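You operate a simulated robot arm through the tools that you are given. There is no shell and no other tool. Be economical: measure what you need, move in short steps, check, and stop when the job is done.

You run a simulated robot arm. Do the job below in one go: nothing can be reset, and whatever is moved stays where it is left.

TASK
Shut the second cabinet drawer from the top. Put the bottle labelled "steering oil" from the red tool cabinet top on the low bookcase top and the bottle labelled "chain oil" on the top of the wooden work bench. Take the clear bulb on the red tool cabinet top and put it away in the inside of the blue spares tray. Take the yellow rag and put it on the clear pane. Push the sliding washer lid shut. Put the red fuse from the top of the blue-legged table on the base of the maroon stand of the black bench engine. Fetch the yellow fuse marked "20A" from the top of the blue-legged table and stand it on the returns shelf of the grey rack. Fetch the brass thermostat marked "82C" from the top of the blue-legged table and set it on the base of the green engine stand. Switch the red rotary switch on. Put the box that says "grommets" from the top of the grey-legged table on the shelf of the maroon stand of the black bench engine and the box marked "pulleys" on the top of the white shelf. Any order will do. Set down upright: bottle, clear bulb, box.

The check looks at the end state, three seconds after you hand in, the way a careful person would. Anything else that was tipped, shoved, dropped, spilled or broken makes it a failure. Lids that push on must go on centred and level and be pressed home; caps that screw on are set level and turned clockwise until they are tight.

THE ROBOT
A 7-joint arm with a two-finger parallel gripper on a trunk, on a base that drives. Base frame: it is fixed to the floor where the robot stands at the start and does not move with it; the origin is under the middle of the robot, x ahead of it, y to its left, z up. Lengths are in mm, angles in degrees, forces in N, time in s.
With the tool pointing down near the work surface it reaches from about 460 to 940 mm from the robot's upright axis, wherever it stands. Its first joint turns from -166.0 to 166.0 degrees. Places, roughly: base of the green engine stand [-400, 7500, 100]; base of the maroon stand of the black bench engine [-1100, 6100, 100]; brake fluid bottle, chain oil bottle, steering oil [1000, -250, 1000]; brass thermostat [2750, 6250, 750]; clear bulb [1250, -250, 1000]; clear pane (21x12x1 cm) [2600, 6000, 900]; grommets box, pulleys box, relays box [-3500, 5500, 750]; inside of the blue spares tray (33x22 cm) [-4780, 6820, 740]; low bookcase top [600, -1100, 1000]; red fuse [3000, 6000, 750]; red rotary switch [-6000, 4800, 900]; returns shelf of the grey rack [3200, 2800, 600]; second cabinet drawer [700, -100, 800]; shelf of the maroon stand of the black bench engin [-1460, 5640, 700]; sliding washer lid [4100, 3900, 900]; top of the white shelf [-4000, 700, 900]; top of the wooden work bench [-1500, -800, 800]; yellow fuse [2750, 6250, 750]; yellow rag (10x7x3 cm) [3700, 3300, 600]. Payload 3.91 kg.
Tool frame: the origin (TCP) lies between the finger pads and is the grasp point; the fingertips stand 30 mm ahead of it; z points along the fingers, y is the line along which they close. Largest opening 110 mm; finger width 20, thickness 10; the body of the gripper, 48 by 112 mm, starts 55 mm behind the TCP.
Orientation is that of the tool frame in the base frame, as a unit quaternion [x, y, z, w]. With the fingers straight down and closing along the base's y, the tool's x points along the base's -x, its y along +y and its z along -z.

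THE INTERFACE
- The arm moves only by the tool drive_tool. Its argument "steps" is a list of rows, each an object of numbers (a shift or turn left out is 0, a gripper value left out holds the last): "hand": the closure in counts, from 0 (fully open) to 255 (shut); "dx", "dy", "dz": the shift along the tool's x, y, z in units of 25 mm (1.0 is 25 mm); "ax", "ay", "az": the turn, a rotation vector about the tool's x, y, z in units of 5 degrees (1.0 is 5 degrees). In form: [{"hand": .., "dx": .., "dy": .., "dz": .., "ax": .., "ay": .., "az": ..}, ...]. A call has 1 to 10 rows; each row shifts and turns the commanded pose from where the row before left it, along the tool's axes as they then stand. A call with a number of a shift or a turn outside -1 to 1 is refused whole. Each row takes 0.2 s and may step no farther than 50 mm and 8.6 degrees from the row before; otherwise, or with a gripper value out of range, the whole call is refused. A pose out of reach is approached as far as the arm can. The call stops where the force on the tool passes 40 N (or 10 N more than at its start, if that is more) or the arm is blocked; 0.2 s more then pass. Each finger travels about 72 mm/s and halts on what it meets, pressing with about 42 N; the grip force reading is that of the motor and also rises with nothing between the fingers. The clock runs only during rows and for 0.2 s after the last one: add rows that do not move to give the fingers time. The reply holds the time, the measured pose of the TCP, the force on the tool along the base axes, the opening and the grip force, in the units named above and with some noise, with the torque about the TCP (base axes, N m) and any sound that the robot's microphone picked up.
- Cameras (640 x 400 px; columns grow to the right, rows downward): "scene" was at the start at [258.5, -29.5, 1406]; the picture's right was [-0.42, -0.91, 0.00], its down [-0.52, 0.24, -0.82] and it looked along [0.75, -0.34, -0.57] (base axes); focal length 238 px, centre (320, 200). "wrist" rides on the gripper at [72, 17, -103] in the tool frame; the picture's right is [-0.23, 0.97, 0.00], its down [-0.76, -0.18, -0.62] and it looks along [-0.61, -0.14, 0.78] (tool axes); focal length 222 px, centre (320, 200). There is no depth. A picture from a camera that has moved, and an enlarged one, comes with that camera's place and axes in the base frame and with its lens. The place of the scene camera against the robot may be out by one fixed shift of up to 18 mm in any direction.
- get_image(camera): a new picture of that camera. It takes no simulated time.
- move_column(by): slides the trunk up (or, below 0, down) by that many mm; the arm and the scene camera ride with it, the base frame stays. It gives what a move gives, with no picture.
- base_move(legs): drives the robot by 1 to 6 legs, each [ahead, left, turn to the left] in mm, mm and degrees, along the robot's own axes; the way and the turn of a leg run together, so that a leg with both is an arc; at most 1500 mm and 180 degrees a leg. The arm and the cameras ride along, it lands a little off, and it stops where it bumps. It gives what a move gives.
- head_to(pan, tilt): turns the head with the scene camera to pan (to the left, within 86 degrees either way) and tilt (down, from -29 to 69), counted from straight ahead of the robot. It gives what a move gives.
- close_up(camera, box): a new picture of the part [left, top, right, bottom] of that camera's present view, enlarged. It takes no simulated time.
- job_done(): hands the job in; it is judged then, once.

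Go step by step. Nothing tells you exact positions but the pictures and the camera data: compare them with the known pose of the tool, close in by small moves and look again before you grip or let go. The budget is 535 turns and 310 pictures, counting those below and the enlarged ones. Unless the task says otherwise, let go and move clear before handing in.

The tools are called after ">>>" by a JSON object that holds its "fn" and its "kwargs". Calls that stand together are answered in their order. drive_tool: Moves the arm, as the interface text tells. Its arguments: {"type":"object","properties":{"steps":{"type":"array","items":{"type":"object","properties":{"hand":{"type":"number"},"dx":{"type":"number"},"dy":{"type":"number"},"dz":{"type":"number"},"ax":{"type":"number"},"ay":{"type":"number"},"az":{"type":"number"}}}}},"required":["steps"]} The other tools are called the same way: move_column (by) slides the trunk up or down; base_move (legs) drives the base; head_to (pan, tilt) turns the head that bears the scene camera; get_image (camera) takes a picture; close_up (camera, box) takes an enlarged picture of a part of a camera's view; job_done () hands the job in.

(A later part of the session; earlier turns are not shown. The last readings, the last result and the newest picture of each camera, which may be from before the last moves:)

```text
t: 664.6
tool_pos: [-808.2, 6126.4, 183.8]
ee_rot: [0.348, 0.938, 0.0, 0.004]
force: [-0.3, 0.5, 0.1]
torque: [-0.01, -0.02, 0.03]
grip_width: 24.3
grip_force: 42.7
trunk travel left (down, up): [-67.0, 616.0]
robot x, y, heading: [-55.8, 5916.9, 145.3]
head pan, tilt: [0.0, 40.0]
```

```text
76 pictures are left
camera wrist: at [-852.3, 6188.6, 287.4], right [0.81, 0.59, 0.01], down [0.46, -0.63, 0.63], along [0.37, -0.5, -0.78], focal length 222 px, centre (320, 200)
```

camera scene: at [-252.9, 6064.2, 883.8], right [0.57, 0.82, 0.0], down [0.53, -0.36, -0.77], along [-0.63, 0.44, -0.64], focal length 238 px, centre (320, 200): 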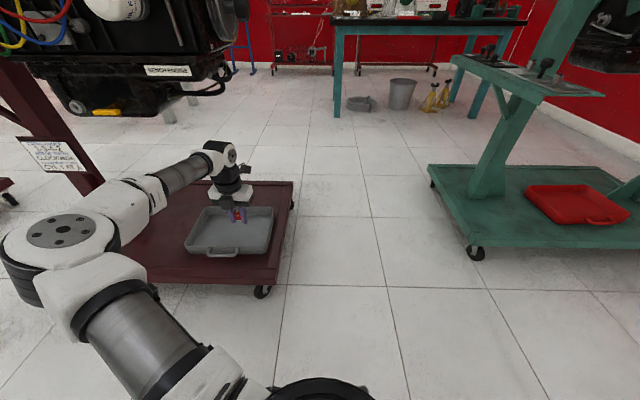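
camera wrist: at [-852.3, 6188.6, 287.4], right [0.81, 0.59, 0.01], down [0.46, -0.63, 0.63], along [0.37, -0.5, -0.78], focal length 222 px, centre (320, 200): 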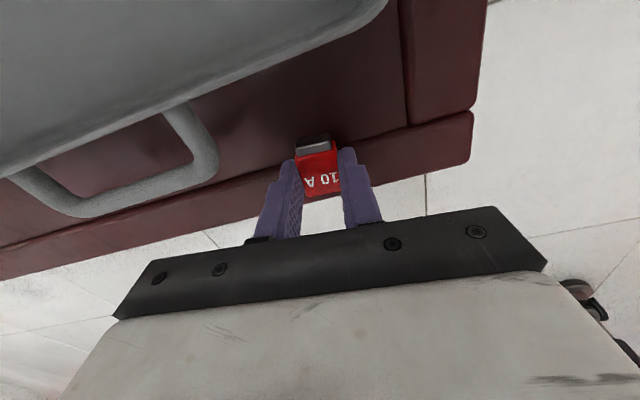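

>>> {"fn": "drive_tool", "kwargs": {"steps": [{"dz": -0.8}, {"dz": -0.6}, {"dx": 1, "dy": 0.4}, {"dx": 1, "dy": 0.4}, {"dx": 0.4, "dy": 0.2}, {}]}}

>>> {"fn": "get_image", "kwargs": {"camera": "wrist"}}

```text
t: 666.0
tool_pos: [-838.2, 6185.9, 221.1]
ee_rot: [0.348, 0.937, -0.002, 0.003]
force: [0.6, -0.9, 0.7]
torque: [0.01, 0.0, 0.03]
grip_width: 24.4
grip_force: 41.8
trunk travel left (down, up): [-67.0, 616.0]
robot x, y, heading: [-54.1, 5913.4, 145.3]
head pan, tilt: [0.0, 40.0]
```

```text
75 pictures are left
camera wrist: at [-881.9, 6246.7, 324.3], right [0.81, 0.59, 0.0], down [0.46, -0.63, 0.63], along [0.37, -0.51, -0.78], focal length 222 px, centre (320, 200)
```

wrist: 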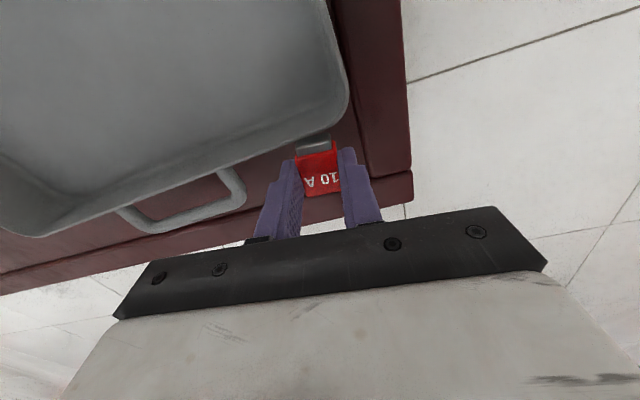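

>>> {"fn": "drive_tool", "kwargs": {"steps": [{"dx": -0.8, "dy": 0.7}, {"dz": 0.6}, {"dz": 0.4}, {"dz": 0.2}, {"dz": 0.15}, {"dz": 0.15}, {"dz": 0.15}, {"dz": 0.15}]}}

>>> {"fn": "get_image", "kwargs": {"camera": "wrist"}}

```text
t: 667.7
tool_pos: [-810.3, 6186.4, 180.4]
ee_rot: [0.348, 0.938, 0.0, 0.002]
force: [1.0, -0.6, 1.7]
torque: [0.01, -0.03, -0.01]
grip_width: 24.5
grip_force: 42.7
trunk travel left (down, up): [-67.0, 616.0]
robot x, y, heading: [-52.7, 5912.3, 145.1]
head pan, tilt: [0.0, 40.0]
stopped in row 8: the force on the tool passed its limit at 47 N (the readings are from after the stop); the commanded pose is now the measured one
```

```text
74 pictures are left
camera wrist: at [-855.3, 6247.6, 284.4], right [0.81, 0.59, 0.0], down [0.46, -0.63, 0.63], along [0.37, -0.5, -0.78], focal length 222 px, centre (320, 200)
```

wrist: 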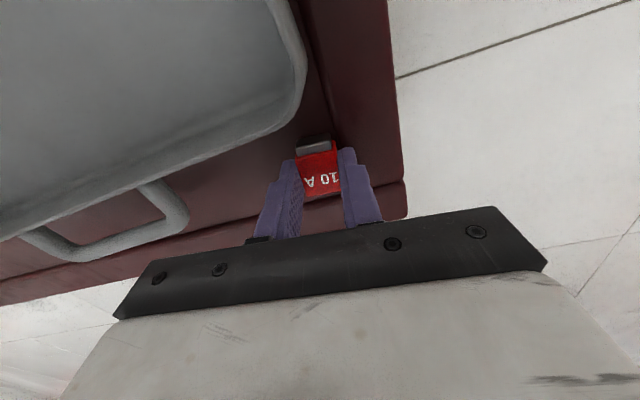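

>>> {"fn": "drive_tool", "kwargs": {"steps": [{"hand": 165}, {}, {}, {"dz": -0.5}, {"dz": -1}, {"dz": -1}, {"dz": -1}]}}

>>> {"fn": "close_up", "kwargs": {"camera": "wrist", "box": [200, 40, 440, 190]}}

```text
t: 669.3
tool_pos: [-811.8, 6186.2, 268.7]
ee_rot: [0.347, 0.938, -0.002, 0.002]
force: [0.4, -0.5, 0.3]
torque: [-0.01, -0.03, 0.01]
grip_width: 39.1
grip_force: 0.1
trunk travel left (down, up): [-67.0, 616.0]
robot x, y, heading: [-51.8, 5915.2, 145.6]
head pan, tilt: [0.0, 40.0]
```

```text
2.67 times, centred on (320, 115) of wrist
camera zoom: at [-856.0, 6247.1, 373.1], right [0.81, 0.59, 0.0], down [0.46, -0.63, 0.63], along [0.37, -0.51, -0.78], focal length 592 px, centre (320, 427)
```

zoom: 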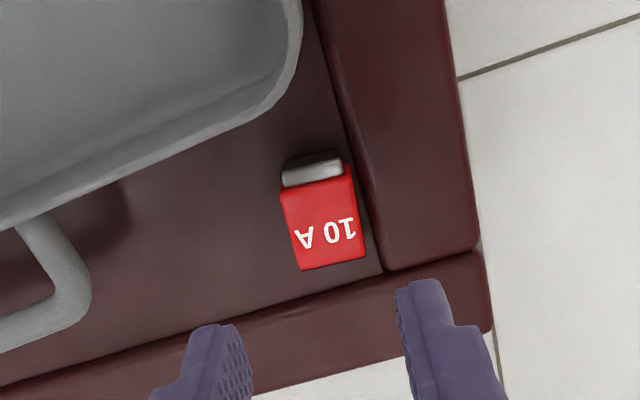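

The red fuse rests on the base. Now back to the table for the thermostat.

>>> {"fn": "drive_tool", "kwargs": {"steps": [{"dx": -1, "dz": -0.5}, {"dx": -1, "dz": -0.5}, {"dx": -1, "dy": 0.8, "dz": -0.5}, {"dx": -1, "dy": 0.8, "dz": -0.5}, {"dx": -1, "dy": 0.8}, {"dx": -1, "dy": 0.8}, {"dx": -1, "dy": 0.8}, {"dx": -1, "dy": 0.8}, {"dy": 0.8, "dz": -1}, {"dz": -1}]}}

>>> {"fn": "base_move", "kwargs": {"legs": [[0, -330, 0]]}}

>>> {"fn": "move_column", "kwargs": {"by": 400}}

>>> {"fn": "move_column", "kwargs": {"by": 110}}

>>> {"fn": "drive_tool", "kwargs": {"steps": [{"dz": -1}, {"dz": -1}, {"dz": -1}, {"dz": -1}, {"dz": -1}, {"dz": -1}, {"dz": -1}, {"dz": -1}, {"dz": -1}, {"dz": -1}]}}

```text
t: 671.7
tool_pos: [-551.7, 6188.9, 362.1]
ee_rot: [0.38, 0.925, 0.018, 0.013]
force: [-0.8, 0.5, 0.5]
torque: [-0.04, 0.02, -0.01]
grip_width: 38.6
grip_force: 0.1
trunk travel left (down, up): [-67.0, 616.0]
robot x, y, heading: [-51.2, 5915.6, 145.4]
head pan, tilt: [0.0, 40.0]
stopped in row 10: the arm was blocked; the commanded pose is now the measured one
```

```text
t: 674.9
tool_pos: [-363.8, 6463.7, 361.9]
ee_rot: [0.379, 0.925, 0.019, 0.013]
force: [0.3, 0.5, 0.4]
torque: [-0.04, 0.03, 0.01]
grip_width: 38.9
grip_force: 0.0
trunk travel left (down, up): [-67.0, 616.0]
robot x, y, heading: [140.9, 6188.0, 145.1]
head pan, tilt: [0.0, 40.0]
```

```text
t: 678.7
tool_pos: [-363.5, 6463.7, 757.3]
ee_rot: [0.379, 0.925, 0.018, 0.016]
force: [0.3, 0.9, 0.1]
torque: [0.01, -0.02, 0.0]
grip_width: 38.6
grip_force: 0.1
trunk travel left (down, up): [-467.0, 216.0]
robot x, y, heading: [135.1, 6189.4, 145.3]
head pan, tilt: [0.0, 40.0]
```

```text
t: 680.1
tool_pos: [-365.2, 6462.9, 867.1]
ee_rot: [0.379, 0.925, 0.019, 0.016]
force: [-0.1, 0.1, 0.2]
torque: [0.02, 0.03, 0.0]
grip_width: 38.8
grip_force: 0.0
trunk travel left (down, up): [-577.0, 106.0]
robot x, y, heading: [133.0, 6184.1, 145.3]
head pan, tilt: [0.0, 40.0]
```

```text
t: 681.0
tool_pos: [-338.1, 6512.3, 936.9]
ee_rot: [0.455, 0.89, 0.024, 0.024]
force: [1.0, -1.0, -0.3]
torque: [-0.02, -0.04, 0.01]
grip_width: 38.7
grip_force: 0.1
trunk travel left (down, up): [-577.0, 106.0]
robot x, y, heading: [135.5, 6187.5, 145.4]
head pan, tilt: [0.0, 40.0]
stopped in row 4: the arm was blocked; the commanded pose is now the measured one
```

The arm is near a wrist limit, so I'll unwind the yaw and level the tool.

>>> {"fn": "drive_tool", "kwargs": {"steps": [{"az": 0.7, "ax": 0.4, "ay": 0.12}, {"az": 0.7, "ax": 0.35, "ay": 0.12}, {"az": 1}, {"az": 1}, {"az": 1}, {"az": 1}, {"az": 1}, {"az": 1}, {"az": 1}, {"az": 1}]}}

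>>> {"fn": "drive_tool", "kwargs": {"steps": [{"az": 1}, {"az": 1}, {"az": 1}, {"az": 1}, {"dz": -1}, {"dz": -1}, {"dz": -1}, {"dz": -1}, {"dz": -1}]}}

```text
t: 683.2
tool_pos: [-339.4, 6510.0, 939.7]
ee_rot: [0.772, 0.636, -0.002, -0.003]
force: [0.0, -0.2, 0.3]
torque: [-0.04, -0.03, -0.02]
grip_width: 38.9
grip_force: 0.1
trunk travel left (down, up): [-577.0, 106.0]
robot x, y, heading: [134.7, 6183.9, 145.3]
head pan, tilt: [0.0, 40.0]
```

```text
t: 685.2
tool_pos: [-339.3, 6510.1, 1064.2]
ee_rot: [0.87, 0.493, -0.002, -0.003]
force: [0.4, 1.2, -0.3]
torque: [-0.01, -0.01, -0.01]
grip_width: 39.0
grip_force: 0.0
trunk travel left (down, up): [-577.0, 106.0]
robot x, y, heading: [138.7, 6187.6, 145.2]
head pan, tilt: [0.0, 40.0]
```

>>> {"fn": "base_move", "kwargs": {"legs": [[-1200, -30, 0], [-1120, -30, 0], [0, 0, -91]]}}

>>> {"fn": "base_move", "kwargs": {"legs": [[640, 0, 0]]}}

>>> {"fn": "head_to", "kwargs": {"pan": 0, "tilt": 35}}

>>> {"fn": "get_image", "kwargs": {"camera": "scene"}}

```text
t: 700.6
tool_pos: [2427.1, 5369.8, 1063.2]
ee_rot: [0.96, -0.28, 0.001, -0.004]
force: [-1.2, 0.4, 0.2]
torque: [0.02, 0.0, 0.0]
grip_width: 38.8
grip_force: 0.2
trunk travel left (down, up): [-577.0, 106.0]
robot x, y, heading: [2091.5, 4904.3, 53.8]
head pan, tilt: [0.0, 40.0]
```

```text
t: 704.2
tool_pos: [2803.4, 5886.5, 1064.8]
ee_rot: [0.96, -0.278, 0.001, -0.003]
force: [0.5, 0.3, 0.2]
torque: [0.01, -0.03, 0.0]
grip_width: 38.9
grip_force: 0.0
trunk travel left (down, up): [-577.0, 106.0]
robot x, y, heading: [2470.9, 5421.0, 53.7]
head pan, tilt: [0.0, 40.0]
```

```text
t: 704.9
tool_pos: [2804.6, 5885.2, 1064.3]
ee_rot: [0.961, -0.278, 0.001, -0.003]
force: [-0.1, -0.2, -0.4]
torque: [-0.02, 0.01, 0.03]
grip_width: 38.6
grip_force: 0.1
trunk travel left (down, up): [-577.0, 106.0]
robot x, y, heading: [2465.6, 5422.7, 54.0]
head pan, tilt: [0.0, 35.0]
```

```text
72 pictures are left
camera scene: at [2630.0, 5634.9, 1398.3], right [0.81, -0.59, 0.0], down [-0.34, -0.46, -0.82], along [0.48, 0.66, -0.57], focal length 238 px, centre (320, 200)
```

scene: 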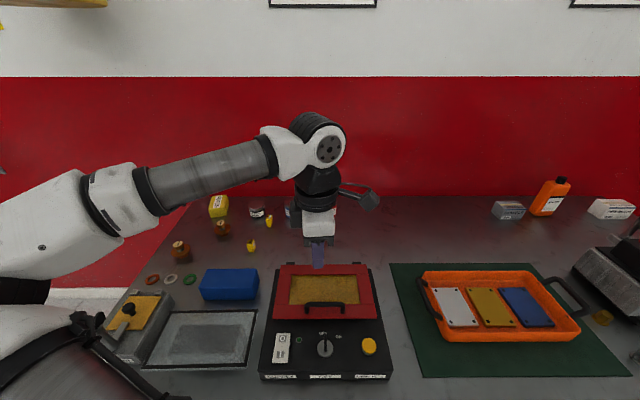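

>>> {"fn": "base_move", "kwargs": {"legs": [[60, 200, 0]]}}

>>> {"fn": "drive_tool", "kwargs": {"steps": [{"dy": -1, "dx": -0.35}, {"dy": -1, "dx": -0.35}, {"dy": -1, "dx": -0.35}, {"dy": -1, "dx": -0.35}, {"dy": -1, "dx": -0.35}, {"dy": -1, "dx": -0.35}, {"dy": -1, "dx": -0.35}, {"dy": -1, "dx": -0.35}, {"dy": -1, "dx": -0.35}, {"dy": -1, "dx": -0.35}]}}

>>> {"fn": "get_image", "kwargs": {"camera": "wrist"}}

```text
t: 707.1
tool_pos: [2677.9, 6051.5, 1064.0]
ee_rot: [0.961, -0.278, 0.001, -0.004]
force: [-0.6, 0.8, -0.6]
torque: [0.02, 0.0, -0.02]
grip_width: 39.1
grip_force: 0.0
trunk travel left (down, up): [-577.0, 106.0]
robot x, y, heading: [2339.9, 5585.3, 53.8]
head pan, tilt: [0.0, 35.0]
```

```text
t: 709.3
tool_pos: [2738.5, 6312.8, 1066.2]
ee_rot: [0.961, -0.277, 0.001, -0.002]
force: [0.0, -0.2, -0.1]
torque: [0.02, -0.02, 0.01]
grip_width: 38.7
grip_force: 0.1
trunk travel left (down, up): [-577.0, 106.0]
robot x, y, heading: [2343.4, 5585.6, 53.6]
head pan, tilt: [0.0, 35.0]
```

```text
71 pictures are left
camera wrist: at [2789.4, 6259.0, 1169.9], right [-0.71, -0.7, -0.01], down [-0.55, 0.55, 0.62], along [-0.43, 0.45, -0.78], focal length 222 px, centre (320, 200)
```

wrist: 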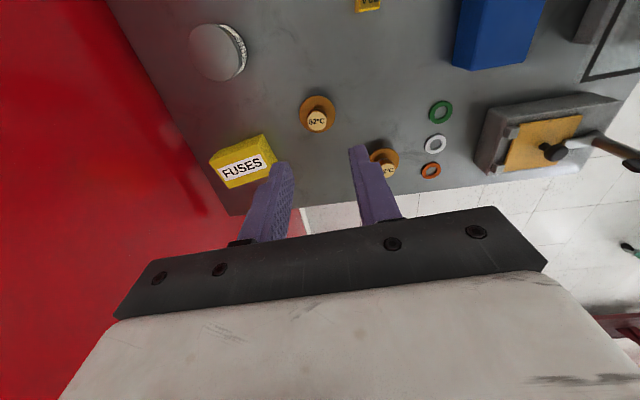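

>>> {"fn": "close_up", "kwargs": {"camera": "wrist", "box": [280, 80, 420, 190]}}

```text
3.64 times, centred on (350, 135) of wrist
camera zoom: at [2789.4, 6259.0, 1169.9], right [-0.71, -0.7, -0.01], down [-0.55, 0.55, 0.62], along [-0.43, 0.45, -0.78], focal length 808 px, centre (211, 436)
```

zoom: 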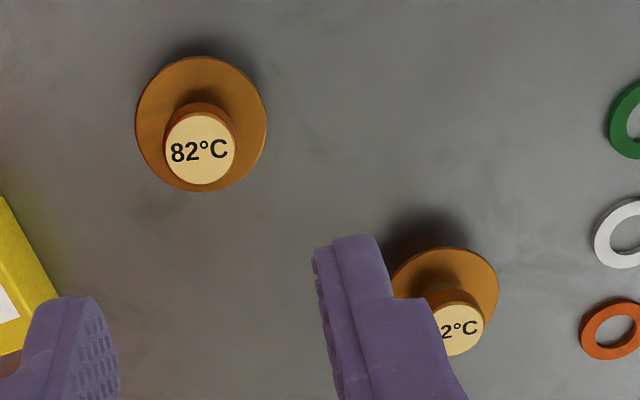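

The far one reads 82°C. I'll move over it and descend.

>>> {"fn": "drive_tool", "kwargs": {"steps": [{"dx": -0.8, "dy": -0.25, "hand": 115}, {"dx": -0.78, "dy": -0.25}, {"dz": 1}, {"dz": 1}, {"dz": 1}, {"dz": 1}, {"dz": 1}, {"dz": 1}]}}

>>> {"fn": "get_image", "kwargs": {"camera": "wrist"}}

```text
t: 711.1
tool_pos: [2712.4, 6343.0, 915.8]
ee_rot: [0.961, -0.277, 0.001, -0.003]
force: [0.0, 0.0, 0.4]
torque: [-0.01, 0.01, 0.02]
grip_width: 60.3
grip_force: 0.0
trunk travel left (down, up): [-577.0, 106.0]
robot x, y, heading: [2345.0, 5588.1, 54.0]
head pan, tilt: [0.0, 35.0]
```

```text
69 pictures are left
camera wrist: at [2763.6, 6290.4, 1019.0], right [-0.71, -0.7, -0.01], down [-0.55, 0.55, 0.62], along [-0.44, 0.45, -0.78], focal length 222 px, centre (320, 200)
```

wrist: 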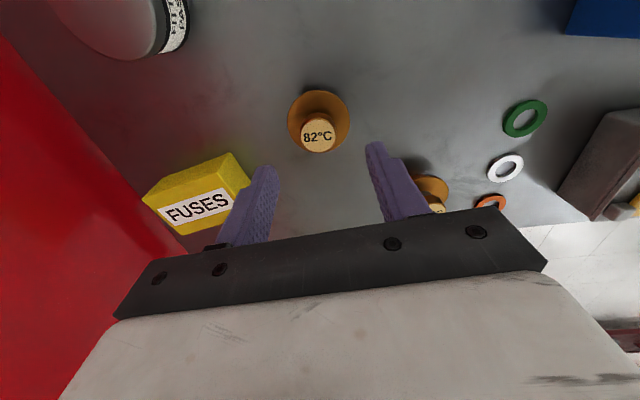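

>>> {"fn": "drive_tool", "kwargs": {"steps": [{"dz": 1}, {"dz": 1}, {"dz": 0.5}, {}]}}

>>> {"fn": "get_image", "kwargs": {"camera": "wrist"}}

```text
t: 712.1
tool_pos: [2712.4, 6344.3, 854.8]
ee_rot: [0.961, -0.278, 0.001, -0.003]
force: [-0.4, 0.1, -0.1]
torque: [0.05, 0.01, -0.01]
grip_width: 60.6
grip_force: 0.1
trunk travel left (down, up): [-577.0, 106.0]
robot x, y, heading: [2343.8, 5587.9, 53.9]
head pan, tilt: [0.0, 35.0]
```

```text
68 pictures are left
camera wrist: at [2763.8, 6290.4, 957.2], right [-0.71, -0.7, -0.01], down [-0.55, 0.55, 0.62], along [-0.43, 0.45, -0.78], focal length 222 px, centre (320, 200)
```

wrist: 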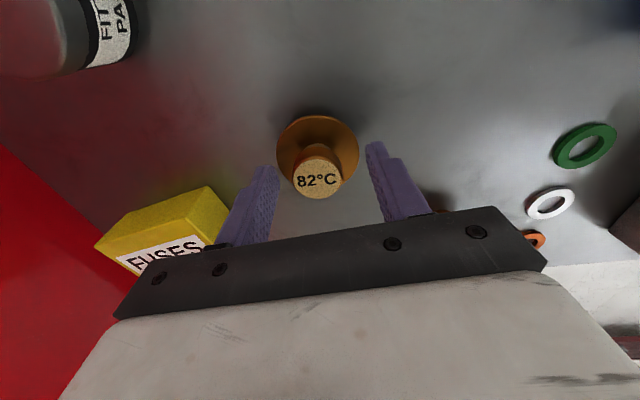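

>>> {"fn": "drive_tool", "kwargs": {"steps": [{"dz": 0.2}, {"hand": 255}, {}, {}, {"dz": -0.3}, {"dz": -0.6}, {"dz": -1}, {"dz": -1}]}}

>>> {"fn": "get_image", "kwargs": {"camera": "wrist"}}

```text
t: 713.9
tool_pos: [2711.0, 6342.4, 920.8]
ee_rot: [0.961, -0.278, 0.001, -0.003]
force: [-0.3, 0.8, -1.6]
torque: [0.01, -0.01, 0.03]
grip_width: 54.0
grip_force: 42.0
trunk travel left (down, up): [-577.0, 106.0]
robot x, y, heading: [2339.6, 5590.0, 54.1]
head pan, tilt: [0.0, 35.0]
```

```text
67 pictures are left
camera wrist: at [2763.5, 6290.3, 1024.7], right [-0.71, -0.7, -0.01], down [-0.55, 0.55, 0.62], along [-0.43, 0.45, -0.78], focal length 222 px, centre (320, 200)
```

wrist: 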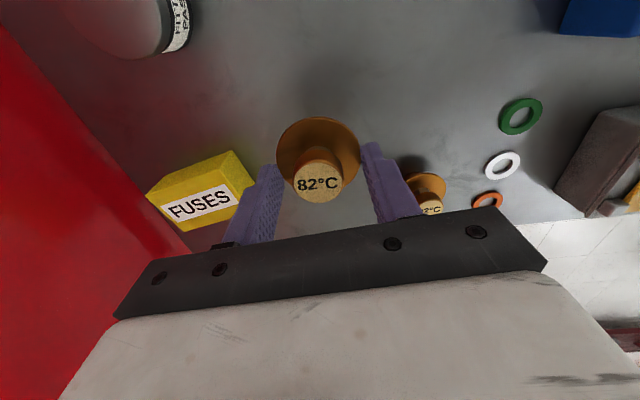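

Thermostat held by its flange. Now to the green engine stand.

>>> {"fn": "drive_tool", "kwargs": {"steps": [{"dz": -1}, {"dz": -1}, {"dz": -1}, {"dz": -1}, {"dz": -1}, {"dz": -1}, {"dy": 1}, {"dy": 1}, {"dy": 1}, {"dy": 1}]}}

>>> {"fn": "drive_tool", "kwargs": {"steps": [{"dy": 1}, {"dy": 1}, {"dy": 1}, {"dy": 1}]}}

>>> {"fn": "base_move", "kwargs": {"legs": [[-380, 0, 0], [0, 0, 90], [1450, -150, 0], [700, -150, 0]]}}

>>> {"fn": "head_to", "kwargs": {"pan": 0, "tilt": 40}}

>>> {"fn": "get_image", "kwargs": {"camera": "scene"}}

```text
t: 716.1
tool_pos: [2658.2, 6256.9, 1070.4]
ee_rot: [0.961, -0.278, 0.001, -0.003]
force: [0.6, 0.4, -0.1]
torque: [-0.02, 0.01, -0.05]
grip_width: 54.0
grip_force: 42.5
trunk travel left (down, up): [-577.0, 106.0]
robot x, y, heading: [2344.0, 5586.0, 53.8]
head pan, tilt: [0.0, 35.0]
```

```text
t: 717.1
tool_pos: [2604.4, 6174.8, 1068.5]
ee_rot: [0.961, -0.278, 0.001, -0.003]
force: [-0.6, -0.2, -0.7]
torque: [0.0, -0.02, -0.01]
grip_width: 54.0
grip_force: 42.2
trunk travel left (down, up): [-577.0, 106.0]
robot x, y, heading: [2341.9, 5586.3, 53.7]
head pan, tilt: [0.0, 35.0]
```

```text
t: 733.8
tool_pos: [-39.8, 7061.1, 1069.7]
ee_rot: [0.874, 0.485, -0.001, -0.003]
force: [0.2, 1.0, -1.7]
torque: [0.0, 0.0, 0.01]
grip_width: 53.9
grip_force: 42.0
trunk travel left (down, up): [-577.0, 106.0]
robot x, y, heading: [550.3, 6802.1, 144.4]
head pan, tilt: [0.0, 35.0]
```

```text
t: 734.4
tool_pos: [-38.7, 7059.6, 1068.8]
ee_rot: [0.874, 0.485, -0.001, -0.003]
force: [-0.6, -0.1, -0.7]
torque: [0.02, -0.04, 0.01]
grip_width: 53.9
grip_force: 42.1
trunk travel left (down, up): [-577.0, 106.0]
robot x, y, heading: [550.2, 6801.3, 144.1]
head pan, tilt: [0.0, 40.0]
```

```text
66 pictures are left
camera scene: at [353.1, 6959.0, 1390.7], right [0.59, 0.81, 0.0], down [0.52, -0.38, -0.77], along [-0.62, 0.45, -0.64], focal length 238 px, centre (320, 200)
```

scene: 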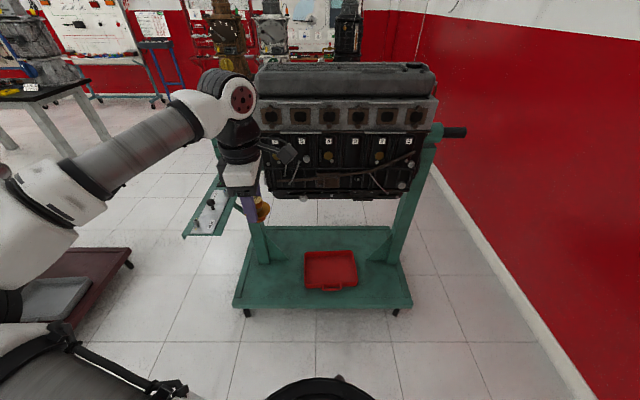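

>>> {"fn": "base_move", "kwargs": {"legs": [[170, 0, 0]]}}

>>> {"fn": "move_column", "kwargs": {"by": -400}}

>>> {"fn": "drive_tool", "kwargs": {"steps": [{"dy": -1, "dx": -0.5}, {"dy": -1, "dx": -0.5}, {"dy": -1, "dx": -0.5}, {"dy": -1, "dx": -0.5}, {"dy": -1, "dx": -0.5}, {"dy": -0.9, "dx": -0.5}]}}

>>> {"fn": "move_column", "kwargs": {"by": -170}}

>>> {"fn": "get_image", "kwargs": {"camera": "scene"}}

>>> {"fn": "get_image", "kwargs": {"camera": "wrist"}}

```text
t: 735.9
tool_pos: [-177.5, 7159.5, 1068.6]
ee_rot: [0.875, 0.485, -0.002, -0.002]
force: [0.2, 0.8, -0.5]
torque: [-0.02, 0.01, 0.0]
grip_width: 54.0
grip_force: 41.9
trunk travel left (down, up): [-577.0, 106.0]
robot x, y, heading: [411.2, 6900.8, 144.1]
head pan, tilt: [0.0, 40.0]
```

```text
t: 739.7
tool_pos: [-176.7, 7158.3, 669.5]
ee_rot: [0.875, 0.485, -0.002, -0.003]
force: [-0.1, -0.4, -0.5]
torque: [0.01, 0.02, 0.02]
grip_width: 54.1
grip_force: 42.0
trunk travel left (down, up): [-177.0, 506.0]
robot x, y, heading: [412.2, 6899.7, 144.0]
head pan, tilt: [0.0, 40.0]
```

```text
t: 741.1
tool_pos: [-341.5, 7172.4, 670.8]
ee_rot: [0.875, 0.485, -0.003, -0.003]
force: [-0.1, 0.2, -0.8]
torque: [0.0, -0.01, 0.0]
grip_width: 54.1
grip_force: 41.8
trunk travel left (down, up): [-177.0, 506.0]
robot x, y, heading: [412.3, 6901.3, 144.2]
head pan, tilt: [0.0, 40.0]
```

```text
t: 743.2
tool_pos: [-340.6, 7172.1, 567.1]
ee_rot: [0.874, 0.486, -0.004, -0.005]
force: [-0.4, 0.4, 0.2]
torque: [0.0, -0.03, 0.01]
grip_width: 53.9
grip_force: 42.2
trunk travel left (down, up): [-67.0, 616.0]
robot x, y, heading: [415.0, 6904.3, 144.1]
head pan, tilt: [0.0, 40.0]
stopped: the arm was blocked; the commanded pose is now the measured one
```

```text
65 pictures are left
camera scene: at [218.7, 7056.3, 883.9], right [0.59, 0.81, 0.0], down [0.52, -0.37, -0.77], along [-0.62, 0.45, -0.64], focal length 238 px, centre (320, 200)
```

scene: 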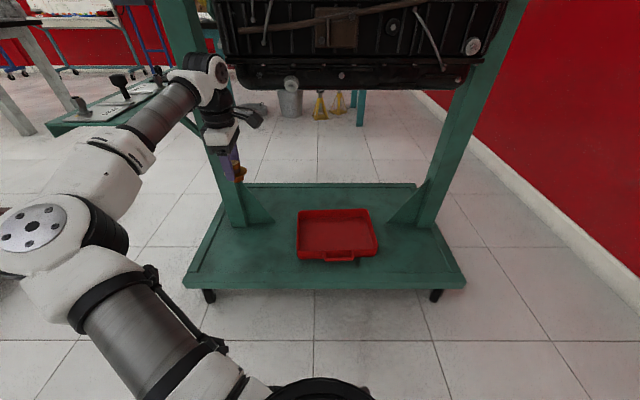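

```text
64 pictures are left
camera wrist: at [-286.4, 7225.5, 670.7], right [0.71, -0.71, -0.01], down [-0.55, -0.55, 0.63], along [-0.45, -0.44, -0.78], focal length 222 px, centre (320, 200)
```

wrist: 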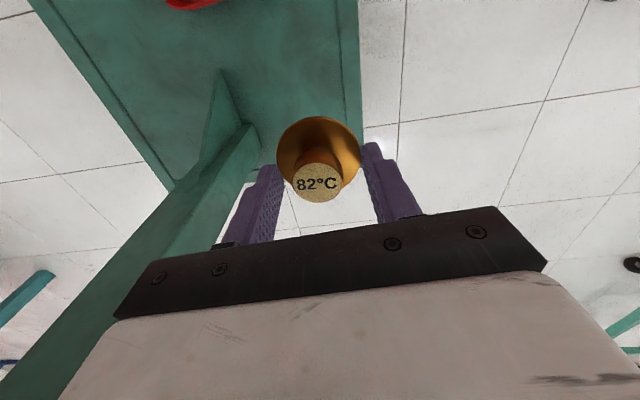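

>>> {"fn": "drive_tool", "kwargs": {"steps": [{"dz": 1}, {"dz": 1}, {"dz": 1}, {"dz": 1}, {"dz": 1}, {"dz": 1}, {"dz": 1}, {"dz": 1}, {"dz": 1}, {"dz": 1}]}}

>>> {"fn": "get_image", "kwargs": {"camera": "wrist"}}

```text
t: 745.5
tool_pos: [-342.9, 7176.4, 314.4]
ee_rot: [0.875, 0.484, -0.003, -0.006]
force: [0.6, -0.8, -0.8]
torque: [0.03, 0.02, -0.01]
grip_width: 53.7
grip_force: 42.0
trunk travel left (down, up): [-67.0, 616.0]
robot x, y, heading: [412.4, 6899.8, 144.4]
head pan, tilt: [0.0, 40.0]
```

```text
63 pictures are left
camera wrist: at [-289.5, 7228.2, 418.7], right [0.7, -0.71, -0.01], down [-0.55, -0.55, 0.62], along [-0.45, -0.43, -0.78], focal length 222 px, centre (320, 200)
```

wrist: 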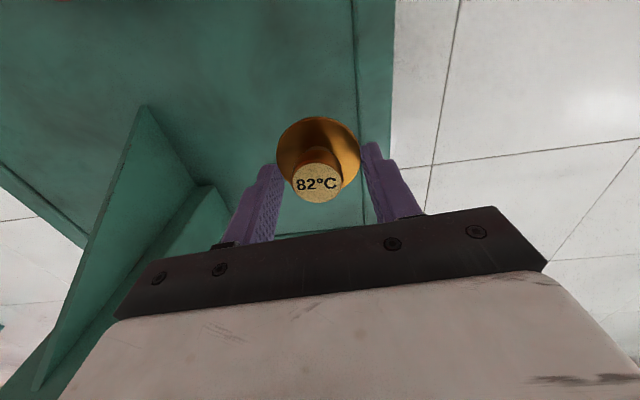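

>>> {"fn": "drive_tool", "kwargs": {"steps": [{"dz": 1, "dy": -0.6}, {"dz": 1}, {"dz": 1}, {"dz": 0.6}, {"dz": 0.3}, {"dz": 0.2}, {"dz": 0.2}, {"dz": 0.2}, {"dz": 0.2}, {"dz": 0.2}]}}

>>> {"fn": "get_image", "kwargs": {"camera": "wrist"}}

```text
t: 747.6
tool_pos: [-359.9, 7182.4, 198.2]
ee_rot: [0.875, 0.485, -0.006, -0.006]
force: [0.3, -1.0, -0.4]
torque: [0.02, -0.01, -0.02]
grip_width: 54.0
grip_force: 42.1
trunk travel left (down, up): [-67.0, 616.0]
robot x, y, heading: [410.1, 6900.9, 144.2]
head pan, tilt: [0.0, 40.0]
```

```text
62 pictures are left
camera wrist: at [-305.1, 7235.1, 300.9], right [0.71, -0.71, -0.02], down [-0.54, -0.55, 0.63], along [-0.46, -0.44, -0.78], focal length 222 px, centre (320, 200)
```

wrist: 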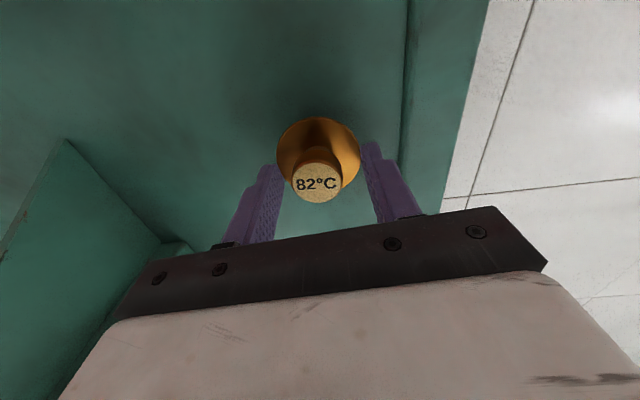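

>>> {"fn": "drive_tool", "kwargs": {"steps": [{"dz": 0.2}, {"dz": 0.2}, {"dz": 0.2}, {"dz": 0.2}, {"dz": 0.2}, {"dz": 0.2}]}}

```text
t: 748.3
tool_pos: [-362.7, 7182.3, 194.7]
ee_rot: [0.874, 0.486, -0.011, -0.008]
force: [-0.1, 0.0, -0.9]
torque: [-0.05, 0.0, -0.02]
grip_width: 53.6
grip_force: 42.3
trunk travel left (down, up): [-67.0, 616.0]
robot x, y, heading: [414.7, 6901.4, 144.2]
head pan, tilt: [0.0, 40.0]
stopped in row 3: the force on the tool passed its limit at 46 N (the readings are from after the stop); the commanded pose is now the measured one
```

>>> {"fn": "drive_tool", "kwargs": {"steps": [{"hand": 100}, {}, {}, {"dz": -0.5}, {"dz": -1}, {"dz": -1}, {"dz": -1}]}}

>>> {"fn": "get_image", "kwargs": {"camera": "wrist"}}

```text
t: 749.9
tool_pos: [-359.4, 7182.3, 280.9]
ee_rot: [0.875, 0.484, -0.009, -0.006]
force: [-0.8, -0.6, -0.4]
torque: [0.01, -0.01, -0.01]
grip_width: 67.1
grip_force: 0.1
trunk travel left (down, up): [-67.0, 616.0]
robot x, y, heading: [413.8, 6902.6, 144.3]
head pan, tilt: [0.0, 40.0]
```

```text
61 pictures are left
camera wrist: at [-304.9, 7234.8, 383.8], right [0.71, -0.71, -0.02], down [-0.54, -0.55, 0.63], along [-0.46, -0.44, -0.77], focal length 222 px, centre (320, 200)
```

wrist: 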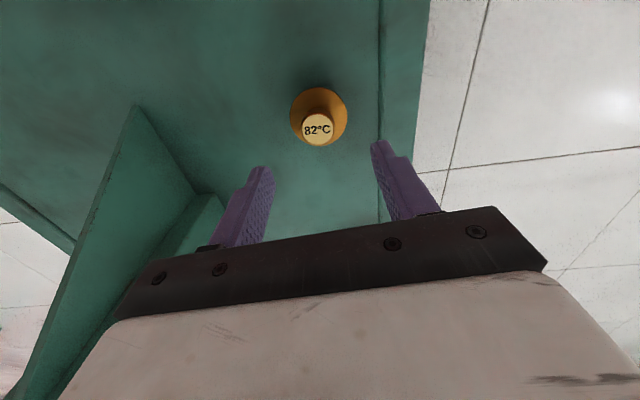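

The thermostat stands on the green base. Back for the yellow fuse.

>>> {"fn": "drive_tool", "kwargs": {"steps": [{"dz": -1}, {"dz": -1}, {"dz": -1}, {"dz": -1}, {"dy": 1, "dz": -1}, {"dy": 1, "dz": -1}, {"dy": 1, "dz": -1}, {"dy": 1, "dz": -1}, {"dy": 1, "dz": -1}, {"dy": 1, "dz": -1}]}}

>>> {"fn": "base_move", "kwargs": {"legs": [[-200, 0, 0]]}}

>>> {"fn": "move_column", "kwargs": {"by": 400}}

>>> {"fn": "move_column", "kwargs": {"by": 110}}

>>> {"fn": "base_move", "kwargs": {"legs": [[-1200, 160, 0], [-920, 150, 0], [0, 0, -90], [380, 0, 0]]}}

>>> {"fn": "get_image", "kwargs": {"camera": "scene"}}

```text
t: 752.1
tool_pos: [-226.2, 7100.5, 526.2]
ee_rot: [0.875, 0.485, -0.006, -0.006]
force: [-0.6, -0.5, 0.0]
torque: [0.01, 0.01, 0.01]
grip_width: 67.0
grip_force: 0.1
trunk travel left (down, up): [-67.0, 616.0]
robot x, y, heading: [412.8, 6901.2, 144.0]
head pan, tilt: [0.0, 40.0]
```

```text
t: 753.7
tool_pos: [-67.1, 6984.0, 526.6]
ee_rot: [0.874, 0.486, -0.007, -0.007]
force: [0.6, -0.1, -0.2]
torque: [0.03, 0.0, 0.05]
grip_width: 67.0
grip_force: 0.1
trunk travel left (down, up): [-67.0, 616.0]
robot x, y, heading: [576.2, 6784.2, 144.2]
head pan, tilt: [0.0, 40.0]
```

```text
t: 757.5
tool_pos: [-67.6, 6985.3, 921.7]
ee_rot: [0.875, 0.485, -0.006, -0.004]
force: [-0.3, 0.0, -0.5]
torque: [0.0, 0.0, -0.02]
grip_width: 67.1
grip_force: 0.0
trunk travel left (down, up): [-467.0, 216.0]
robot x, y, heading: [578.9, 6785.7, 144.3]
head pan, tilt: [0.0, 40.0]
```

```text
t: 758.9
tool_pos: [-67.0, 6984.1, 1030.8]
ee_rot: [0.875, 0.484, -0.006, -0.005]
force: [-0.2, 0.3, 0.4]
torque: [0.01, 0.01, 0.01]
grip_width: 67.1
grip_force: 0.1
trunk travel left (down, up): [-577.0, 106.0]
robot x, y, heading: [578.2, 6785.8, 144.1]
head pan, tilt: [0.0, 40.0]
```

```text
t: 775.5
tool_pos: [2545.4, 6232.7, 1030.5]
ee_rot: [0.96, -0.281, -0.001, -0.006]
force: [-0.5, 0.1, 0.3]
torque: [0.01, -0.02, -0.02]
grip_width: 66.8
grip_force: 0.1
trunk travel left (down, up): [-577.0, 106.0]
robot x, y, heading: [2336.1, 5591.6, 53.5]
head pan, tilt: [0.0, 40.0]
```

```text
60 pictures are left
camera scene: at [2497.6, 5804.7, 1390.5], right [0.8, -0.6, 0.0], down [-0.38, -0.52, -0.77], along [0.46, 0.62, -0.64], focal length 238 px, centre (320, 200)
```

scene: 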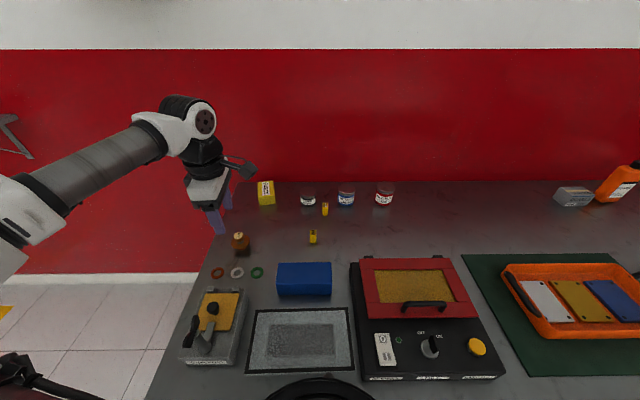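

>>> {"fn": "drive_tool", "kwargs": {"steps": [{"dx": 0.8, "dy": -0.4}, {"dx": 0.8, "dy": -0.4}, {"dx": 0.8, "dy": -0.4}, {"dx": 0.8, "dy": -0.4}, {"dx": 0.8, "dy": -0.4}, {"dx": 0.8, "dy": -0.4}, {"dx": 0.8, "dy": -0.4}, {"dx": 0.8, "dy": -0.4}, {"dx": 0.8, "dy": -0.4}, {"dx": 0.8, "dy": -0.4}]}}

>>> {"fn": "drive_tool", "kwargs": {"steps": [{"dz": 1}, {"dz": 1}]}}

>>> {"fn": "get_image", "kwargs": {"camera": "wrist"}}

```text
t: 777.7
tool_pos: [2767.9, 6206.9, 1031.5]
ee_rot: [0.96, -0.282, -0.001, -0.008]
force: [-0.2, 0.0, 0.5]
torque: [0.01, -0.01, 0.01]
grip_width: 66.8
grip_force: 0.1
trunk travel left (down, up): [-577.0, 106.0]
robot x, y, heading: [2337.6, 5596.0, 53.6]
head pan, tilt: [0.0, 40.0]
```

```text
t: 778.3
tool_pos: [2768.7, 6208.1, 979.8]
ee_rot: [0.959, -0.282, -0.001, -0.007]
force: [0.4, 0.5, -0.4]
torque: [0.01, -0.01, 0.03]
grip_width: 67.1
grip_force: 0.0
trunk travel left (down, up): [-577.0, 106.0]
robot x, y, heading: [2335.5, 5593.4, 53.5]
head pan, tilt: [0.0, 40.0]
```

```text
59 pictures are left
camera wrist: at [2819.7, 6154.2, 1083.8], right [-0.72, -0.7, -0.01], down [-0.55, 0.55, 0.63], along [-0.43, 0.46, -0.78], focal length 222 px, centre (320, 200)
```

wrist: 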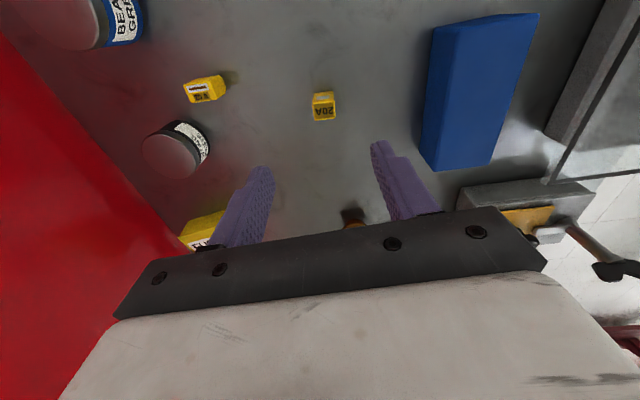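

>>> {"fn": "drive_tool", "kwargs": {"steps": [{"dy": 0.15, "ax": -0.15, "dz": 1}, {"dz": 1}, {"dz": 1}, {"dz": 1}, {}]}}

>>> {"fn": "get_image", "kwargs": {"camera": "wrist"}}

```text
t: 779.5
tool_pos: [2765.9, 6205.4, 880.9]
ee_rot: [0.96, -0.282, -0.003, -0.001]
force: [-0.7, -0.1, 0.0]
torque: [-0.01, 0.0, -0.01]
grip_width: 66.9
grip_force: 0.2
trunk travel left (down, up): [-577.0, 106.0]
robot x, y, heading: [2338.8, 5590.1, 53.6]
head pan, tilt: [0.0, 40.0]
```

```text
58 pictures are left
camera wrist: at [2817.8, 6152.5, 984.4], right [-0.72, -0.7, 0.0], down [-0.54, 0.56, 0.63], along [-0.44, 0.45, -0.78], focal length 222 px, centre (320, 200)
```

wrist: 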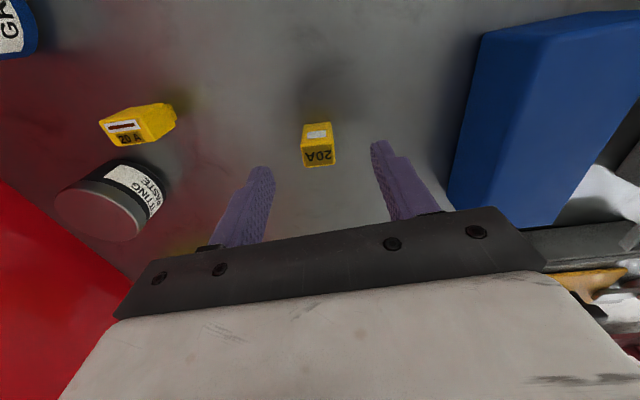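

>>> {"fn": "drive_tool", "kwargs": {"steps": [{"dx": -0.36, "dy": -0.08, "dz": 0.8}, {"dz": 0.8}, {"dz": 0.3}, {"hand": 255}, {}, {}, {}]}}

>>> {"fn": "drive_tool", "kwargs": {"steps": [{"dz": -0.3}, {"dz": -0.6}, {"dz": -1}, {"dz": -1}]}}

>>> {"fn": "get_image", "kwargs": {"camera": "wrist"}}

```text
t: 781.1
tool_pos: [2758.4, 6213.3, 834.1]
ee_rot: [0.959, -0.282, -0.003, -0.002]
force: [0.2, 0.6, -0.8]
torque: [0.0, 0.0, 0.01]
grip_width: 22.8
grip_force: 42.1
trunk travel left (down, up): [-577.0, 106.0]
robot x, y, heading: [2339.5, 5592.1, 53.7]
head pan, tilt: [0.0, 40.0]
```

```text
t: 782.1
tool_pos: [2758.9, 6212.9, 907.3]
ee_rot: [0.959, -0.282, -0.002, -0.001]
force: [0.3, -0.2, -0.5]
torque: [-0.03, 0.01, -0.01]
grip_width: 22.8
grip_force: 42.0
trunk travel left (down, up): [-577.0, 106.0]
robot x, y, heading: [2340.2, 5590.4, 53.5]
head pan, tilt: [0.0, 40.0]
```

```text
57 pictures are left
camera wrist: at [2811.5, 6159.0, 1009.5], right [-0.72, -0.7, 0.0], down [-0.54, 0.56, 0.63], along [-0.44, 0.45, -0.78], focal length 222 px, centre (320, 200)
```

wrist: 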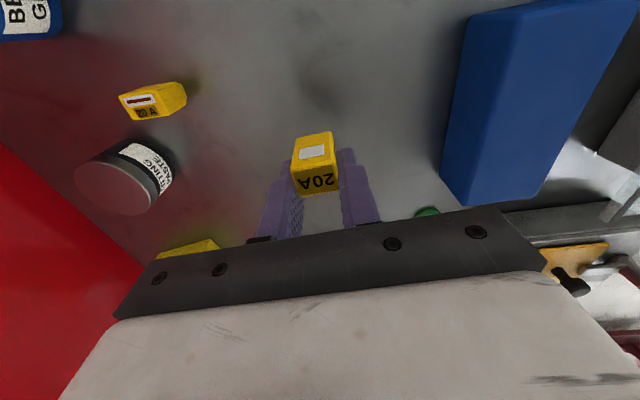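

Yellow "20A" fuse held. Now to the grey rack's returns shelf.

>>> {"fn": "drive_tool", "kwargs": {"steps": [{"dz": -1}, {"dz": -1}, {"dz": -1}, {"dz": -1}, {"dz": -1}, {"dz": -1}, {"dy": 1, "dz": -1}, {"dy": 1}, {"dy": 1}, {"dy": 1}]}}

>>> {"fn": "base_move", "kwargs": {"legs": [[-450, 0, 0], [0, 0, -90], [720, -650, 0], [720, -670, 0]]}}

>>> {"fn": "head_to", "kwargs": {"pan": 0, "tilt": 25}}

>>> {"fn": "get_image", "kwargs": {"camera": "scene"}}

```text
t: 784.3
tool_pos: [2704.7, 6128.0, 1081.8]
ee_rot: [0.959, -0.282, -0.003, -0.001]
force: [0.3, 0.3, -1.3]
torque: [0.01, 0.0, -0.02]
grip_width: 22.9
grip_force: 42.0
trunk travel left (down, up): [-577.0, 106.0]
robot x, y, heading: [2333.9, 5593.1, 53.7]
head pan, tilt: [0.0, 40.0]
```

```text
t: 801.3
tool_pos: [2987.1, 2957.1, 1081.4]
ee_rot: [-0.482, 0.876, 0.001, 0.003]
force: [-0.5, -0.2, 0.3]
torque: [0.03, -0.02, -0.01]
grip_width: 22.7
grip_force: 42.4
trunk travel left (down, up): [-577.0, 106.0]
robot x, y, heading: [2452.1, 3323.2, -36.3]
head pan, tilt: [0.0, 40.0]
```

```text
t: 802.0
tool_pos: [2988.0, 2958.0, 1082.1]
ee_rot: [-0.482, 0.876, 0.002, 0.003]
force: [-0.1, 0.6, -0.7]
torque: [0.04, -0.01, -0.01]
grip_width: 22.7
grip_force: 42.1
trunk travel left (down, up): [-577.0, 106.0]
robot x, y, heading: [2448.9, 3322.9, -36.1]
head pan, tilt: [0.0, 25.0]
```

```text
56 pictures are left
camera scene: at [2668.9, 3175.8, 1413.9], right [-0.59, -0.81, 0.0], down [-0.34, 0.25, -0.91], along [0.73, -0.53, -0.42], focal length 238 px, centre (320, 200)
```

scene: 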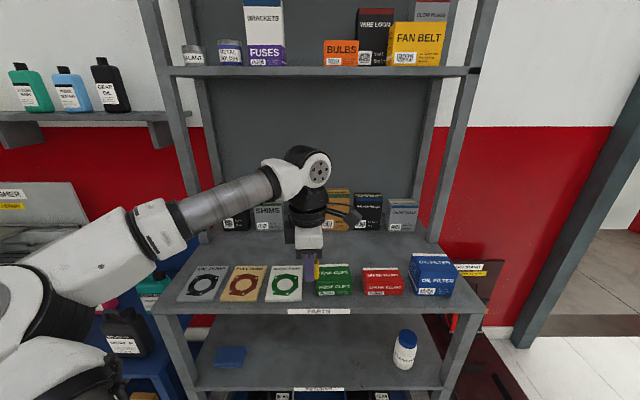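

>>> {"fn": "head_to", "kwargs": {"pan": 0, "tilt": 50}}

>>> {"fn": "get_image", "kwargs": {"camera": "scene"}}

```text
t: 802.9
tool_pos: [2987.1, 2957.4, 1082.5]
ee_rot: [-0.483, 0.876, 0.001, 0.003]
force: [-0.3, 0.2, -0.5]
torque: [0.02, 0.01, -0.02]
grip_width: 22.6
grip_force: 41.9
trunk travel left (down, up): [-577.0, 106.0]
robot x, y, heading: [2449.6, 3321.3, -36.4]
head pan, tilt: [0.0, 50.0]
```

```text
55 pictures are left
camera scene: at [2656.7, 3184.7, 1376.5], right [-0.59, -0.81, 0.0], down [-0.62, 0.45, -0.64], along [0.52, -0.38, -0.77], focal length 238 px, centre (320, 200)
```

scene: 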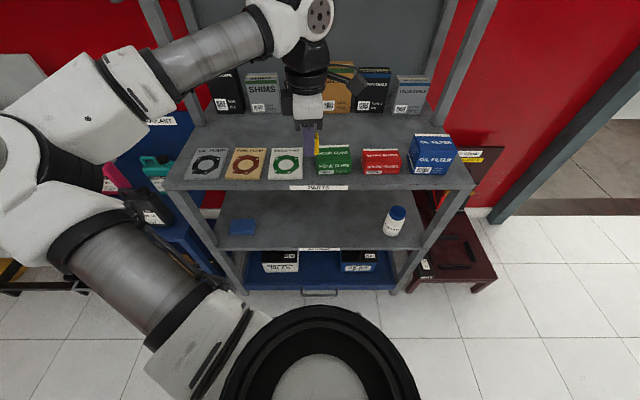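

The lower shelf labelled RETURNS sits under the PARTS shelf, so I need a tilted tool to reach in. I'll back off, yaw so the fingers close sideways and tilt 30° forward.

>>> {"fn": "base_move", "kwargs": {"legs": [[-220, 0, 0]]}}

>>> {"fn": "drive_tool", "kwargs": {"steps": [{"az": 1}, {"az": 1}, {"az": 1}, {"az": 1}, {"az": 1}, {"az": 1}, {"az": 1}, {"az": 1}, {"az": 1}, {"az": 1}]}}

>>> {"fn": "drive_tool", "kwargs": {"steps": [{"az": 1}, {"az": 1}, {"az": 1}, {"az": 1}, {"az": 1}, {"az": 1}, {"az": 1}, {"az": 0.5}]}}

>>> {"fn": "drive_tool", "kwargs": {"steps": [{"ay": -1}, {"ay": -1}, {"ay": -1}, {"ay": -1}, {"ay": -1}, {"ay": -1}]}}

>>> {"fn": "move_column", "kwargs": {"by": -380}}

>>> {"fn": "get_image", "kwargs": {"camera": "scene"}}

>>> {"fn": "get_image", "kwargs": {"camera": "wrist"}}

```text
t: 804.6
tool_pos: [2807.1, 3088.9, 1082.8]
ee_rot: [-0.482, 0.876, 0.001, 0.002]
force: [-0.5, -0.3, 0.6]
torque: [-0.04, 0.0, 0.0]
grip_width: 22.9
grip_force: 41.6
trunk travel left (down, up): [-577.0, 106.0]
robot x, y, heading: [2267.2, 3456.9, -36.1]
head pan, tilt: [0.0, 50.0]
```

```text
t: 806.8
tool_pos: [2808.4, 3089.0, 1081.8]
ee_rot: [-0.067, 0.998, 0.003, 0.001]
force: [-0.5, -0.1, -0.5]
torque: [-0.01, 0.0, -0.02]
grip_width: 22.7
grip_force: 42.4
trunk travel left (down, up): [-577.0, 106.0]
robot x, y, heading: [2273.6, 3457.1, -36.3]
head pan, tilt: [0.0, 50.0]
```

```text
t: 808.6
tool_pos: [2806.9, 3089.9, 1082.2]
ee_rot: [0.258, 0.966, 0.003, 0.002]
force: [0.2, 0.4, -0.7]
torque: [0.01, 0.02, -0.02]
grip_width: 22.7
grip_force: 42.2
trunk travel left (down, up): [-577.0, 106.0]
robot x, y, heading: [2268.8, 3454.4, -36.0]
head pan, tilt: [0.0, 50.0]
```

```text
t: 810.0
tool_pos: [2806.8, 3089.2, 1082.0]
ee_rot: [0.249, 0.933, -0.064, 0.252]
force: [-0.1, 0.2, -0.3]
torque: [0.02, 0.01, 0.0]
grip_width: 22.7
grip_force: 41.8
trunk travel left (down, up): [-577.0, 106.0]
robot x, y, heading: [2275.1, 3452.0, -35.9]
head pan, tilt: [0.0, 50.0]
```

```text
t: 813.7
tool_pos: [2807.9, 3088.6, 701.9]
ee_rot: [0.25, 0.933, -0.064, 0.251]
force: [-1.5, -0.3, 0.7]
torque: [0.01, 0.01, 0.03]
grip_width: 22.7
grip_force: 42.2
trunk travel left (down, up): [-197.0, 486.0]
robot x, y, heading: [2268.5, 3453.8, -36.2]
head pan, tilt: [0.0, 50.0]
```

```text
54 pictures are left
camera scene: at [2477.2, 3315.6, 996.5], right [-0.59, -0.81, 0.0], down [-0.62, 0.45, -0.64], along [0.52, -0.38, -0.77], focal length 238 px, centre (320, 200)
```

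scene: 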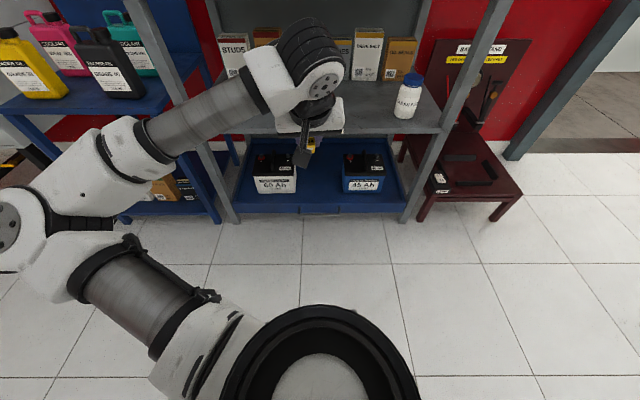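

```text
53 pictures are left
camera wrist: at [2716.8, 3160.9, 755.4], right [0.65, 0.75, 0.12], down [0.21, -0.33, 0.92], along [0.73, -0.58, -0.37], focal length 222 px, centre (320, 200)
```

wrist: 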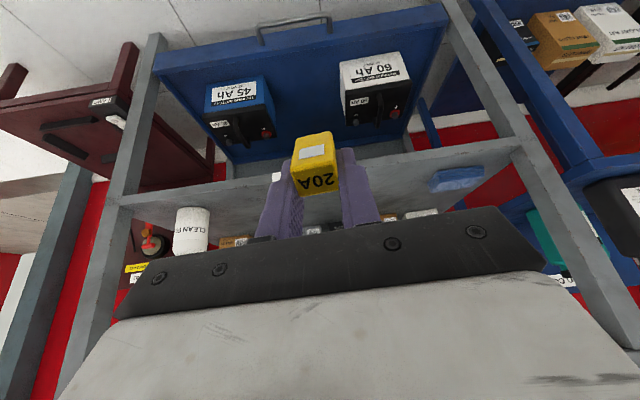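

>>> {"fn": "close_up", "kwargs": {"camera": "scene", "box": [220, 60, 460, 210]}}

>>> {"fn": "close_up", "kwargs": {"camera": "wrist", "box": [100, 100, 540, 250]}}

```text
2.67 times, centred on (340, 135) of scene
camera zoom: at [2477.2, 3315.6, 996.5], right [-0.59, -0.81, 0.0], down [-0.62, 0.45, -0.64], along [0.52, -0.38, -0.77], focal length 635 px, centre (267, 373)
```

zoom: 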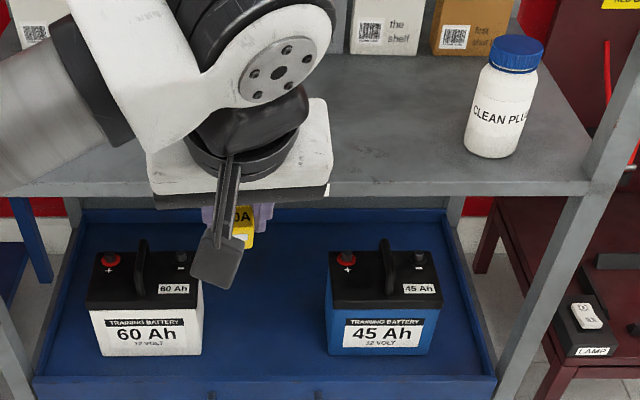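

```text
1.45 times, centred on (320, 175) of wrist
camera zoom: at [2716.8, 3160.9, 755.4], right [0.65, 0.75, 0.12], down [0.21, -0.33, 0.92], along [0.73, -0.58, -0.37], focal length 323 px, centre (320, 236)
```

zoom: 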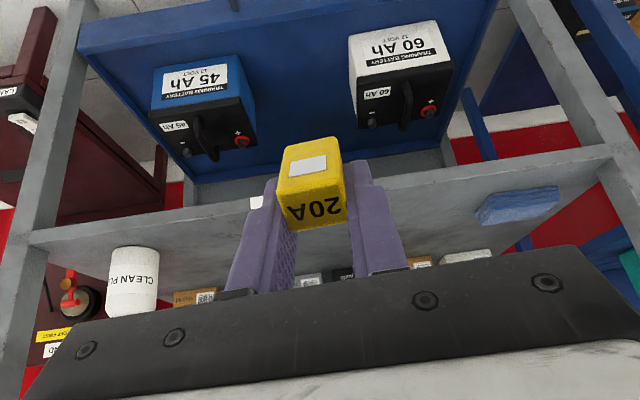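

>>> {"fn": "base_move", "kwargs": {"legs": [[200, 0, 0]]}}

>>> {"fn": "get_image", "kwargs": {"camera": "wrist"}}

>>> {"fn": "get_image", "kwargs": {"camera": "scene"}}

```text
t: 815.3
tool_pos: [2968.5, 2971.9, 702.5]
ee_rot: [0.248, 0.933, -0.064, 0.252]
force: [-0.1, 0.6, -0.4]
torque: [0.01, -0.01, 0.04]
grip_width: 22.9
grip_force: 41.8
trunk travel left (down, up): [-197.0, 486.0]
robot x, y, heading: [2432.1, 3334.6, -36.1]
head pan, tilt: [0.0, 50.0]
```

```text
50 pictures are left
camera wrist: at [2878.2, 3043.6, 755.4], right [0.65, 0.75, 0.12], down [0.21, -0.33, 0.92], along [0.73, -0.58, -0.37], focal length 222 px, centre (320, 200)
```

wrist: 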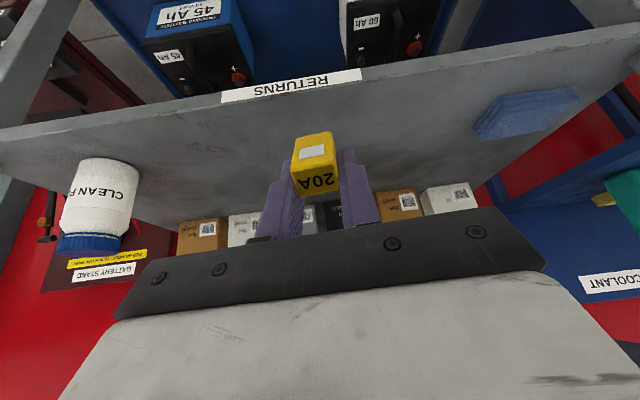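

```text
49 pictures are left
camera scene: at [2638.5, 3198.2, 996.5], right [-0.59, -0.81, 0.0], down [-0.62, 0.45, -0.64], along [0.52, -0.38, -0.77], focal length 238 px, centre (320, 200)
```

scene: 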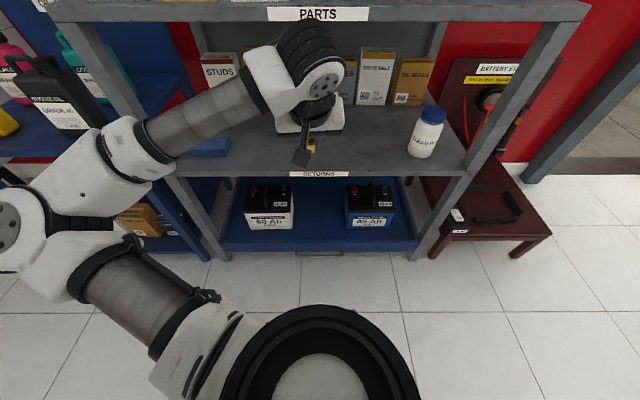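

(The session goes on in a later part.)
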